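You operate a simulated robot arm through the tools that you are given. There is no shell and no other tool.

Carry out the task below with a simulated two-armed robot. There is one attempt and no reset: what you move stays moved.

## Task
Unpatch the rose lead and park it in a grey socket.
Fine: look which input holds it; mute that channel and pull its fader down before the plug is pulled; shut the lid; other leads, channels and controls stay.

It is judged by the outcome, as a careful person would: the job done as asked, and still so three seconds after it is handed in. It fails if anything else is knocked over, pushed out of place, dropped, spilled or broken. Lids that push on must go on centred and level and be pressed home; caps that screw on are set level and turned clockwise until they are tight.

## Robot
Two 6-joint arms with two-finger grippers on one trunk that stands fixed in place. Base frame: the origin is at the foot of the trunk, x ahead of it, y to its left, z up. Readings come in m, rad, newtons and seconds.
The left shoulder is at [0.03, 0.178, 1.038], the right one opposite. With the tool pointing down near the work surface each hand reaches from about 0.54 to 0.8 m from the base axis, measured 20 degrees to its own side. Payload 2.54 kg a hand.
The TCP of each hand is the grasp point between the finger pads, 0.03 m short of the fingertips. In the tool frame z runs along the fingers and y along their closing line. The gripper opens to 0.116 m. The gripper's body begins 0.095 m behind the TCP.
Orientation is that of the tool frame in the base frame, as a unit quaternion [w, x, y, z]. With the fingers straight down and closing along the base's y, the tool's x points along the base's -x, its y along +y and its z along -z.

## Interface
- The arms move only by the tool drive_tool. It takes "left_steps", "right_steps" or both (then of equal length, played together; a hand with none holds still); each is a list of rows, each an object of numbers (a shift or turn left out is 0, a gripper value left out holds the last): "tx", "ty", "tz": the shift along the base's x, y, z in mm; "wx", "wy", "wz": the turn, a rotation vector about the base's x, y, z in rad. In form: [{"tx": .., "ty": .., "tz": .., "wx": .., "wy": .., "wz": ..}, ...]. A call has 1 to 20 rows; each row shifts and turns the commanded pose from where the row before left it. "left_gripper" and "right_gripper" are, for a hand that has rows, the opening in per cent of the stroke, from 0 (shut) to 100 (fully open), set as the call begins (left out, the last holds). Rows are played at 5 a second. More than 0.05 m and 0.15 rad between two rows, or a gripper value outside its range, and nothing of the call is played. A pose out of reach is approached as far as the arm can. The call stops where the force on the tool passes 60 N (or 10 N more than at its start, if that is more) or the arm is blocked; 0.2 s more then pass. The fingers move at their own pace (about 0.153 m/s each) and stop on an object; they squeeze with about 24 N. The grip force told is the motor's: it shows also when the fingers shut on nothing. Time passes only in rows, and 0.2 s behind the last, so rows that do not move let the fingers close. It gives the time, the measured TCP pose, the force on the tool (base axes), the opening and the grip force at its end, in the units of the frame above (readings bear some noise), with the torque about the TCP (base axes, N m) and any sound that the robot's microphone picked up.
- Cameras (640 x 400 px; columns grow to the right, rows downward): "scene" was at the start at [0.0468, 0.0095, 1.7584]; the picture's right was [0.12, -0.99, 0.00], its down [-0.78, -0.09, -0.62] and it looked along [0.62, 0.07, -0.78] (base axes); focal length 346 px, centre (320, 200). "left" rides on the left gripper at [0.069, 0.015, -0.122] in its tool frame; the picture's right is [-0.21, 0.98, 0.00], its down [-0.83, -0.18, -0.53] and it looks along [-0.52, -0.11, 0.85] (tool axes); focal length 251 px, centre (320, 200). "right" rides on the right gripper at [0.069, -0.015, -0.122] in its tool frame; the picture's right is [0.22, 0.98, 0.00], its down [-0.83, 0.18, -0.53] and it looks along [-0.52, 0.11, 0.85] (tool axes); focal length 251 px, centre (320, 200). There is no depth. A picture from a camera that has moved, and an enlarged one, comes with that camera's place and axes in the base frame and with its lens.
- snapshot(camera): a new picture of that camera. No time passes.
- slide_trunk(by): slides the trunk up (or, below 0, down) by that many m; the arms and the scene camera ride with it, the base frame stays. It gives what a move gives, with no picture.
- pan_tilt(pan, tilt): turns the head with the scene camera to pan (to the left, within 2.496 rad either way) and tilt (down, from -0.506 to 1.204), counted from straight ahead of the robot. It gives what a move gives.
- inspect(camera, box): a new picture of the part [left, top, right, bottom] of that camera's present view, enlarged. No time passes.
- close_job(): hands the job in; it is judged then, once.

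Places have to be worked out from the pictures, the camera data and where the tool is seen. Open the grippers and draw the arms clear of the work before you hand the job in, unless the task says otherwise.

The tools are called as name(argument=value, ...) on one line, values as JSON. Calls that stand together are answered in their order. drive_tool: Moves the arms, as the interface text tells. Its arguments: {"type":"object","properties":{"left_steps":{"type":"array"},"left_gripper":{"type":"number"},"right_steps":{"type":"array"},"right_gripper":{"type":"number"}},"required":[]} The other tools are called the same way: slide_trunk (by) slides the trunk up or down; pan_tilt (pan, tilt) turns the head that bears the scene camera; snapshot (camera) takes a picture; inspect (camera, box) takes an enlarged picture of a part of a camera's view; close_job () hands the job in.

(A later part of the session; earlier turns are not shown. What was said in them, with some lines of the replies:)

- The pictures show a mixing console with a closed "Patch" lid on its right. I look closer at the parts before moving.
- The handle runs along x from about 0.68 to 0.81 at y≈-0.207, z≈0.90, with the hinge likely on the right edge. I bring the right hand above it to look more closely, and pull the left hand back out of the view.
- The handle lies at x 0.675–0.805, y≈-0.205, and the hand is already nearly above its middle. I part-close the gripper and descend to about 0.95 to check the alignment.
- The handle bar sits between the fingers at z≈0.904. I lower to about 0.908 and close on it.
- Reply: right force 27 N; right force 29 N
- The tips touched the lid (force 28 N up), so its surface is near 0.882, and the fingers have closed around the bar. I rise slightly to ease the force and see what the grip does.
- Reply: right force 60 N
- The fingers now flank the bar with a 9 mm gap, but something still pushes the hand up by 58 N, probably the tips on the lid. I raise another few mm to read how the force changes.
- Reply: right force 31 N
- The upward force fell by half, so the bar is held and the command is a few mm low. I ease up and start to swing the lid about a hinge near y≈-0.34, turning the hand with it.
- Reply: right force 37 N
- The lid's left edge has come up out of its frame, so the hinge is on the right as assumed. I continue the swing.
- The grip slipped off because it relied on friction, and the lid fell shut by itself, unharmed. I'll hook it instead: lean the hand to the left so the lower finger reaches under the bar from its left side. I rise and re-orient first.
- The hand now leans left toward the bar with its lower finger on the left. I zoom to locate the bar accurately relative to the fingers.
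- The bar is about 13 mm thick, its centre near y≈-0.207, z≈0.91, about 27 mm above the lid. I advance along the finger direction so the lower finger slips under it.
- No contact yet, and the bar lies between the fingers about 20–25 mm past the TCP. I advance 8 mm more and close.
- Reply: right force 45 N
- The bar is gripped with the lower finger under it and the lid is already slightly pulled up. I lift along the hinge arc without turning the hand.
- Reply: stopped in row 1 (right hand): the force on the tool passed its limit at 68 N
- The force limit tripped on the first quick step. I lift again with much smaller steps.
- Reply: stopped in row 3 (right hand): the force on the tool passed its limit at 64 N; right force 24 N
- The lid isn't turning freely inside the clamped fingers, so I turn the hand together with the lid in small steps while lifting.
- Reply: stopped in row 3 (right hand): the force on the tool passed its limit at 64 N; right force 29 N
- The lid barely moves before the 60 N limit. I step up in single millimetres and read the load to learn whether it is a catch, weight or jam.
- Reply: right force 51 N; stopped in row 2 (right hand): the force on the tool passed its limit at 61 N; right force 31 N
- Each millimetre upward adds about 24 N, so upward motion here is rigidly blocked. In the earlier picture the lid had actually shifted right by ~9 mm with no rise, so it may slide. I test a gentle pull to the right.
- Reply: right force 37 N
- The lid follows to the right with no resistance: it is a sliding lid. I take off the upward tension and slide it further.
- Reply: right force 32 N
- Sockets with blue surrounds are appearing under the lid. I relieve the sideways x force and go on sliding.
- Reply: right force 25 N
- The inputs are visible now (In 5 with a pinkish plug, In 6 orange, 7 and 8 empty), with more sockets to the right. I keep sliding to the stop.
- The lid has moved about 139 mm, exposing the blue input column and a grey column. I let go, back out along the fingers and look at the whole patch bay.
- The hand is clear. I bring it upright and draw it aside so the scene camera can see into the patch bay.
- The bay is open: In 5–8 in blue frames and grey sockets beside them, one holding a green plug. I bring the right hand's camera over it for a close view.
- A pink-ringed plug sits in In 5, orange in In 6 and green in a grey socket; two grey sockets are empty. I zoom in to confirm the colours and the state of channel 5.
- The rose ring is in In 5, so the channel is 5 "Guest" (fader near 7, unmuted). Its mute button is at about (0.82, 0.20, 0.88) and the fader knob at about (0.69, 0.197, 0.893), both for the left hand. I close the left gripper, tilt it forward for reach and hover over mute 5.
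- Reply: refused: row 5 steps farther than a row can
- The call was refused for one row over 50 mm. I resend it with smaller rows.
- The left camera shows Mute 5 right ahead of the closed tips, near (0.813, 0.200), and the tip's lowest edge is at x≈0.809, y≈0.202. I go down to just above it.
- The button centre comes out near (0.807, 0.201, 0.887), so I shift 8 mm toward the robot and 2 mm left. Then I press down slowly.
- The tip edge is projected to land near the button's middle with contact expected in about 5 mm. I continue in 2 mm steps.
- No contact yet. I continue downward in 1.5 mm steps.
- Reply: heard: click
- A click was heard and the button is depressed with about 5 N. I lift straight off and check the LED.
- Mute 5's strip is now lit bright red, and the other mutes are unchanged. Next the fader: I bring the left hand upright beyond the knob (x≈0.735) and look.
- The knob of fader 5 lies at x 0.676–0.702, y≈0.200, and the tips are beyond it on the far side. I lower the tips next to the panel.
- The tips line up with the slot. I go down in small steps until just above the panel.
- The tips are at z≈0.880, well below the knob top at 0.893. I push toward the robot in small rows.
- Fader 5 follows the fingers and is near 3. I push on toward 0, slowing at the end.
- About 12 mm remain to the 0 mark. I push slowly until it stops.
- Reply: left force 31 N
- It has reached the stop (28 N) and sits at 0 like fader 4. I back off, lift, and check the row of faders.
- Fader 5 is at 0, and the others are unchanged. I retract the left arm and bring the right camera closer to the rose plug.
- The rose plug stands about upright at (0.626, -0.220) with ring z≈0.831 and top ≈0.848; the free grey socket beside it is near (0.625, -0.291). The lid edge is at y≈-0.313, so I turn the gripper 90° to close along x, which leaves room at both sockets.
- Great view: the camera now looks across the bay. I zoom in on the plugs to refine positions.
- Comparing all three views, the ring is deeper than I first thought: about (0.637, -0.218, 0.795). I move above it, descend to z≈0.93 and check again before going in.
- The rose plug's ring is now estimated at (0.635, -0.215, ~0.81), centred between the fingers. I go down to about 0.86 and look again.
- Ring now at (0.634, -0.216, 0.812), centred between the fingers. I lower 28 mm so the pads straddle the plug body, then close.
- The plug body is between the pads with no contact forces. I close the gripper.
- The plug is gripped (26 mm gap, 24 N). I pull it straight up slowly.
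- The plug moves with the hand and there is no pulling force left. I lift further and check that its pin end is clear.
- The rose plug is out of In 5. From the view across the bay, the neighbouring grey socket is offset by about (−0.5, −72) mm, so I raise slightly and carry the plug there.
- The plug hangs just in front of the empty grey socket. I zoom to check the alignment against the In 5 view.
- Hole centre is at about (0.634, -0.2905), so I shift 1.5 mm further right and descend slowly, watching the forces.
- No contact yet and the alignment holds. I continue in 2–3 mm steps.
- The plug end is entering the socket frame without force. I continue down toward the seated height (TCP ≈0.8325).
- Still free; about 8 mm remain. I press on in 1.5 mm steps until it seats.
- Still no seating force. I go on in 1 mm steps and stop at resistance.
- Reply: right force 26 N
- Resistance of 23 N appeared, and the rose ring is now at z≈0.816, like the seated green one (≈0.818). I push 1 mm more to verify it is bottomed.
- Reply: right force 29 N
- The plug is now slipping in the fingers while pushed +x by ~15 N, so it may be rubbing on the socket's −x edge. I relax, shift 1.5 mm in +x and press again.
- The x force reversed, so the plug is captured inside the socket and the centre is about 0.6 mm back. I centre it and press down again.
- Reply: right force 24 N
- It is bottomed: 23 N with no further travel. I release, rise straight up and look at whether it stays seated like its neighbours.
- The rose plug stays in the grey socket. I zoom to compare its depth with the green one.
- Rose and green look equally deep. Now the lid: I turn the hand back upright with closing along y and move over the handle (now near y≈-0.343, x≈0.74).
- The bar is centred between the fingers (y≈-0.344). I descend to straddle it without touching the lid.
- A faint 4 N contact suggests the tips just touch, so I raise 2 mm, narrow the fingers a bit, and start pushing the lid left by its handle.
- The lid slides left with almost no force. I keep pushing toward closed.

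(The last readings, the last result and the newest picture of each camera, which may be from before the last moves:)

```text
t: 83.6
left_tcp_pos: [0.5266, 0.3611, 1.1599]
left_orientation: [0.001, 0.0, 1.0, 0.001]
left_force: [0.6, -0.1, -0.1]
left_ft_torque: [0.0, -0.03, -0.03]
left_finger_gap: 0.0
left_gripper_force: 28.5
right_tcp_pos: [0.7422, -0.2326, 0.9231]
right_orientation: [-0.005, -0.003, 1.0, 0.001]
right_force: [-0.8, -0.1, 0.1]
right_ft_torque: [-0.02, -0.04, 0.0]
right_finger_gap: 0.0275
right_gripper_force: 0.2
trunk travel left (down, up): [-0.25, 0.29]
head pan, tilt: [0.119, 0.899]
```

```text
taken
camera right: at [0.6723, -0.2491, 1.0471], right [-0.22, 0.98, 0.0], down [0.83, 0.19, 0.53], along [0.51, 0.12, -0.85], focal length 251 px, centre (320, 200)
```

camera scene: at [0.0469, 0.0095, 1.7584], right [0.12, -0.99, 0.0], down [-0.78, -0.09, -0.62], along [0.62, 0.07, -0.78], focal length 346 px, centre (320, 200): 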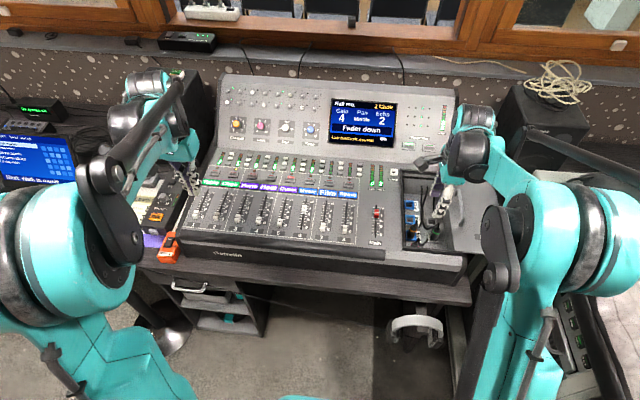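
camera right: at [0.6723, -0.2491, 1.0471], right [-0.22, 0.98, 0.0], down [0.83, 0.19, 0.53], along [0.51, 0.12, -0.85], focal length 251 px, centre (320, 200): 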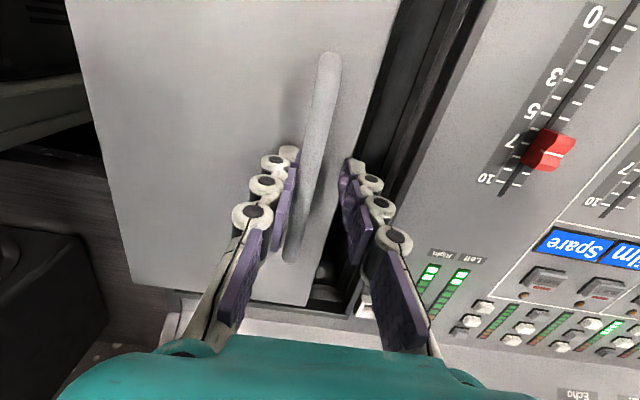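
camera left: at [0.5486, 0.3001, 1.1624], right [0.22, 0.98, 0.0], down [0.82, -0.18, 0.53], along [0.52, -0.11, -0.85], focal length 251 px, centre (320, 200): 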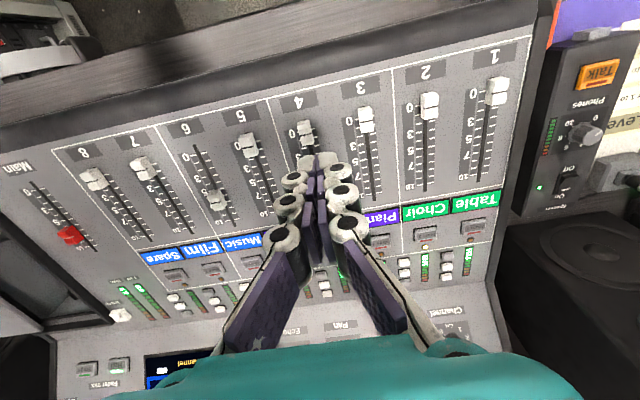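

About 30–35 mm remain. I slow down near the end and watch for the stop.

drive_tool(right_steps=[{"ty": 7}, {"ty": 7}, {"ty": 5}, {"ty": 4}, {"ty": 3}, {"ty": 2}, {"ty": 2}, {}])

snapshot(camera="right")

```text
t: 85.4
left_tcp_pos: [0.5258, 0.36, 1.1603]
left_orientation: [0.001, 0.0, 1.0, 0.0]
left_force: [-0.1, -0.4, 0.7]
left_ft_torque: [0.0, 0.02, 0.01]
left_finger_gap: 0.0
left_gripper_force: 28.8
right_tcp_pos: [0.7404, -0.202, 0.9262]
right_orientation: [-0.005, -0.002, 1.0, 0.0]
right_force: [0.0, -0.8, 0.8]
right_ft_torque: [0.02, 0.01, -0.01]
right_finger_gap: 0.0279
right_gripper_force: 0.0
trunk travel left (down, up): [-0.25, 0.29]
head pan, tilt: [0.119, 0.899]
```

```text
taken
camera right: at [0.6722, -0.2185, 1.0476], right [-0.22, 0.98, 0.0], down [0.83, 0.19, 0.53], along [0.51, 0.12, -0.85], focal length 251 px, centre (320, 200)
```

right: 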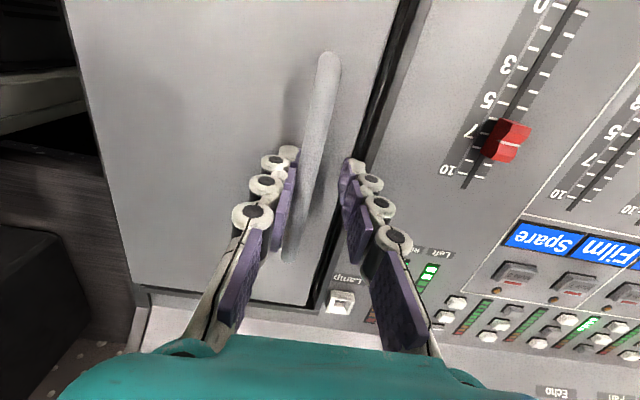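

Nearly closed with only a thin gap left. I push the last millimetres gently until the stop is felt.

drive_tool(right_steps=[{"ty": 1.5}, {"ty": 1.5}, {"ty": 1.5}, {"ty": 1.5}, {}])

snapshot(camera="right")

```text
t: 86.6
left_tcp_pos: [0.5265, 0.3603, 1.1603]
left_orientation: [0.0, -0.001, 1.0, 0.0]
left_force: [-0.1, -0.8, 0.1]
left_ft_torque: [-0.03, -0.01, -0.01]
left_finger_gap: 0.0
left_gripper_force: 28.8
right_tcp_pos: [0.7404, -0.196, 0.925]
right_orientation: [-0.005, -0.003, 1.0, 0.0]
right_force: [0.4, -1.0, -0.8]
right_ft_torque: [0.01, 0.05, 0.02]
right_finger_gap: 0.0281
right_gripper_force: 0.0
trunk travel left (down, up): [-0.25, 0.29]
head pan, tilt: [0.119, 0.899]
```

```text
taken
camera right: at [0.6724, -0.2128, 1.0475], right [-0.22, 0.98, 0.0], down [0.83, 0.19, 0.53], along [0.51, 0.12, -0.85], focal length 251 px, centre (320, 200)
```

right: 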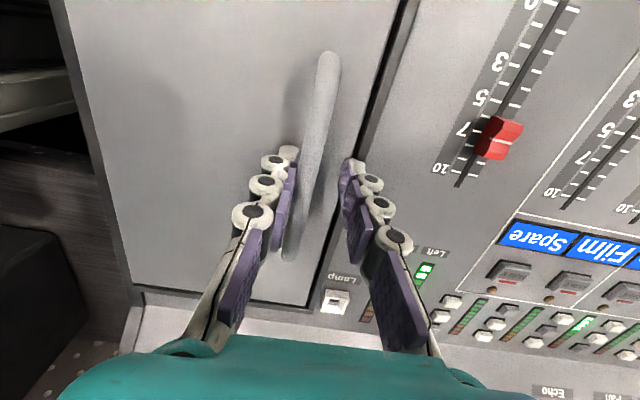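

Still moving freely. I continue by 1 mm steps to the stop.

drive_tool(right_steps=[{"ty": 1}, {"ty": 1}, {"ty": 1}, {}])

snapshot(camera="right")

```text
t: 87.6
left_tcp_pos: [0.5264, 0.3598, 1.1598]
left_orientation: [0.001, 0.0, 1.0, 0.001]
left_force: [0.0, -0.8, 1.1]
left_ft_torque: [0.0, 0.02, 0.0]
left_finger_gap: 0.0
left_gripper_force: 28.2
right_tcp_pos: [0.7399, -0.1924, 0.9241]
right_orientation: [-0.005, -0.003, 1.0, 0.0]
right_force: [1.5, -2.6, 1.4]
right_ft_torque: [-0.03, -0.02, -0.03]
right_finger_gap: 0.0296
right_gripper_force: 1.0
trunk travel left (down, up): [-0.25, 0.29]
head pan, tilt: [0.119, 0.899]
```

```text
taken
camera right: at [0.6723, -0.2101, 1.0473], right [-0.22, 0.98, 0.0], down [0.83, 0.19, 0.53], along [0.51, 0.12, -0.85], focal length 251 px, centre (320, 200)
```

right: 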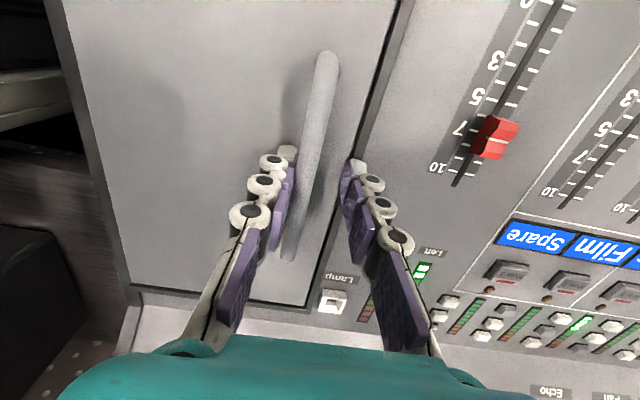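

The finger is being pushed open slightly, so the stop is reached. I press 2 mm more to make sure it is home, then back off and lift away.

drive_tool(right_steps=[{"ty": 1}, {"ty": 1}, {}])

drive_tool(right_steps=[{"ty": -7}, {}, {"tz": 30}, {"tz": 40}, {"tx": -40, "tz": 20}, {"tx": -40, "ty": -20, "tz": 20}, {"tx": -40, "ty": -25}, {"tx": -40, "ty": -25}, {"tx": -40, "ty": -25}, {}])

snapshot(camera="scene")

inspect(camera="scene", box=[370, 150, 480, 270])

snapshot(camera="right")

inspect(camera="scene", box=[190, 150, 390, 250])

```text
t: 88.4
left_tcp_pos: [0.5266, 0.3583, 1.1604]
left_orientation: [0.001, 0.0, 1.0, 0.002]
left_force: [-0.3, 0.0, 0.6]
left_ft_torque: [-0.03, -0.02, 0.0]
left_finger_gap: 0.0
left_gripper_force: 28.2
right_tcp_pos: [0.7414, -0.1922, 0.9234]
right_orientation: [-0.006, -0.003, 1.0, 0.0]
right_force: [2.0, -6.3, 3.4]
right_ft_torque: [-0.06, -0.04, -0.01]
right_finger_gap: 0.0321
right_gripper_force: 2.8
trunk travel left (down, up): [-0.25, 0.29]
head pan, tilt: [0.119, 0.899]
```

```text
t: 90.6
left_tcp_pos: [0.5274, 0.3596, 1.1594]
left_orientation: [0.001, 0.0, 1.0, -0.001]
left_force: [1.2, 1.5, 0.2]
left_ft_torque: [-0.02, -0.01, 0.04]
left_finger_gap: 0.0
left_gripper_force: 28.7
right_tcp_pos: [0.5416, -0.2911, 1.0336]
right_orientation: [-0.005, -0.003, 1.0, 0.0]
right_force: [0.4, 0.1, -0.2]
right_ft_torque: [0.0, 0.01, -0.01]
right_finger_gap: 0.0279
right_gripper_force: 0.0
trunk travel left (down, up): [-0.25, 0.29]
head pan, tilt: [0.119, 0.899]
```

```text
taken
camera scene: at [0.048, 0.0101, 1.7584], right [0.12, -0.99, 0.0], down [-0.78, -0.09, -0.62], along [0.62, 0.07, -0.78], focal length 346 px, centre (320, 200)
```

scene: 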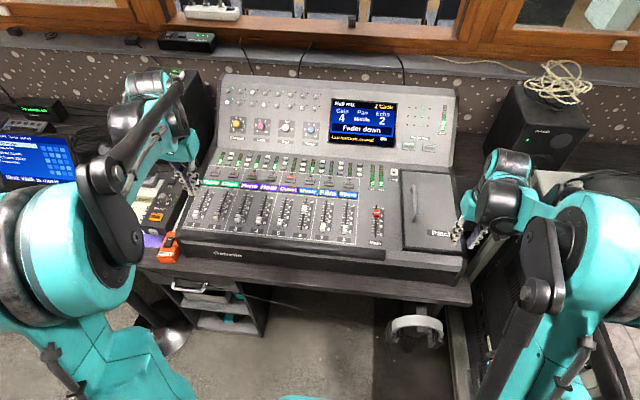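

```text
3.33 times, centred on (425, 210) of scene
camera zoom: at [0.048, 0.0101, 1.7584], right [0.12, -0.99, 0.0], down [-0.78, -0.09, -0.62], along [0.62, 0.07, -0.78], focal length 1152 px, centre (-30, 167)
```

zoom: 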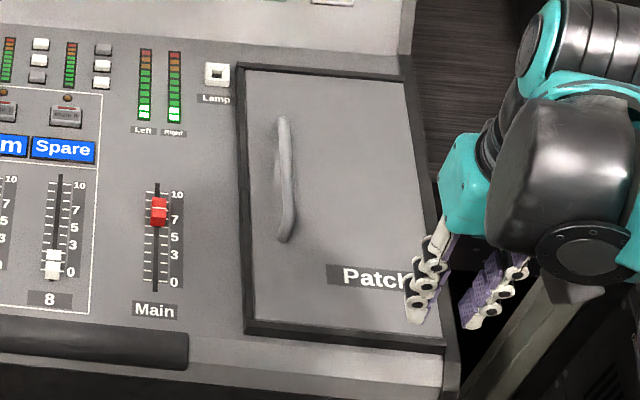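

```text
taken
camera right: at [0.4729, -0.308, 1.1567], right [-0.22, 0.98, 0.0], down [0.83, 0.19, 0.53], along [0.51, 0.12, -0.85], focal length 251 px, centre (320, 200)
```

right: 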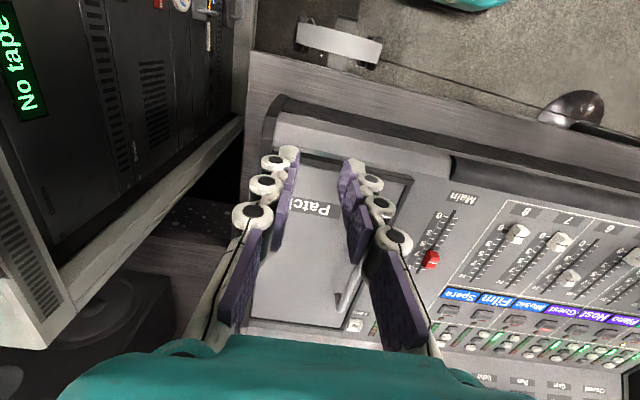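

```text
3.20 times, centred on (290, 200) of scene
camera zoom: at [0.048, 0.0101, 1.7584], right [0.12, -0.99, 0.0], down [-0.78, -0.09, -0.62], along [0.62, 0.07, -0.78], focal length 1106 px, centre (416, 200)
```

zoom: 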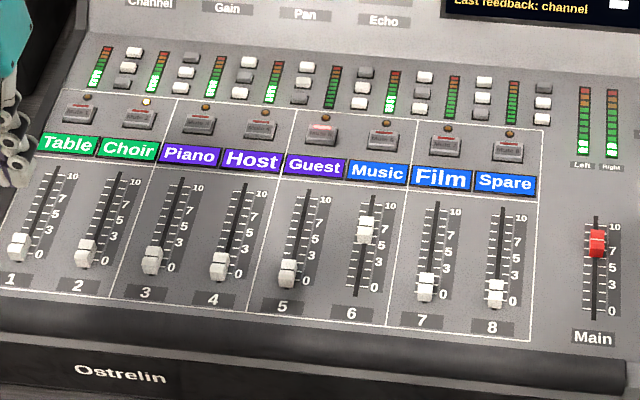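

The lid is back in its starting place, Mute 5 is lit, fader 5 is at 0, and all other faders and mutes are unchanged. I open both grippers and draw the arms clear.

drive_tool(left_gripper=100, right_gripper=100, left_steps=[{"tz": 10}, {"tz": 10}, {}, {}, {}], right_steps=[{"tz": 40}, {"tz": 40}, {"tz": 40}, {"tx": -20, "tz": 20}, {}])

snapshot(camera="scene")

snapshot(camera="right")

```text
t: 91.8
left_tcp_pos: [0.5272, 0.3598, 1.1802]
left_orientation: [0.0, 0.0, 1.0, 0.0]
left_force: [0.4, 0.3, -0.2]
left_ft_torque: [0.03, 0.06, -0.01]
left_finger_gap: 0.1158
left_gripper_force: 0.1
right_tcp_pos: [0.5218, -0.2932, 1.1734]
right_orientation: [-0.005, -0.003, 1.0, 0.0]
right_force: [-0.2, -0.3, 0.2]
right_ft_torque: [0.0, 0.02, 0.02]
right_finger_gap: 0.116
right_gripper_force: 0.1
trunk travel left (down, up): [-0.25, 0.29]
head pan, tilt: [0.119, 0.899]
```

```text
taken
camera scene: at [0.0483, 0.0093, 1.7583], right [0.12, -0.99, 0.0], down [-0.78, -0.09, -0.62], along [0.62, 0.07, -0.78], focal length 346 px, centre (320, 200)
```

scene: 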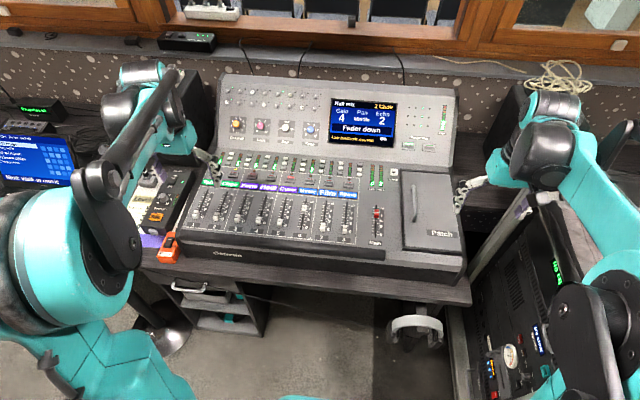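

```text
taken
camera right: at [0.4532, -0.3092, 1.2971], right [-0.22, 0.98, 0.0], down [0.83, 0.19, 0.53], along [0.51, 0.12, -0.85], focal length 251 px, centre (320, 200)
```

right: 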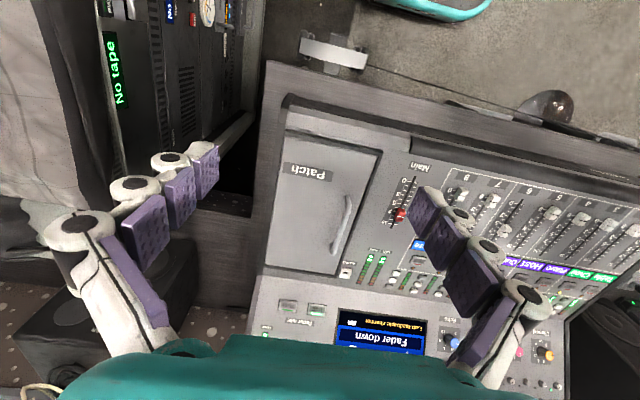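

Both arms are clear with open grippers, the lid is shut, and the console otherwise looks as it did at the start. I hand the job in.

close_job()

```text
The job is handed in.
```

The rose lead is out of In 5 and parked in the grey socket beside it, and the job is handed in.

- **Channel:** the lead was in In 5, which is channel 5, "Guest". Before pulling the plug I pressed Mute 5 once: it clicked and its strip lit red. I then pushed fader 5 down to its stop at 0.
- **Plug:** it came out freely and went down into the grey socket until it bottomed. It stayed there when I let go, and looked about as deep as the green plug next to it.
- **Lid:** it slides rather than hinges. I first took it for a hinged lid and pulled upward on the handle; my grip slipped off once and the force limit stopped a few tries. I saw no damage. It is now pushed shut to its stop and matches its starting position in the pictures.
- **Everything else:** the orange and green leads stayed in their sockets. The other faders and mutes look the same as before, and both arms are clear with grippers open.
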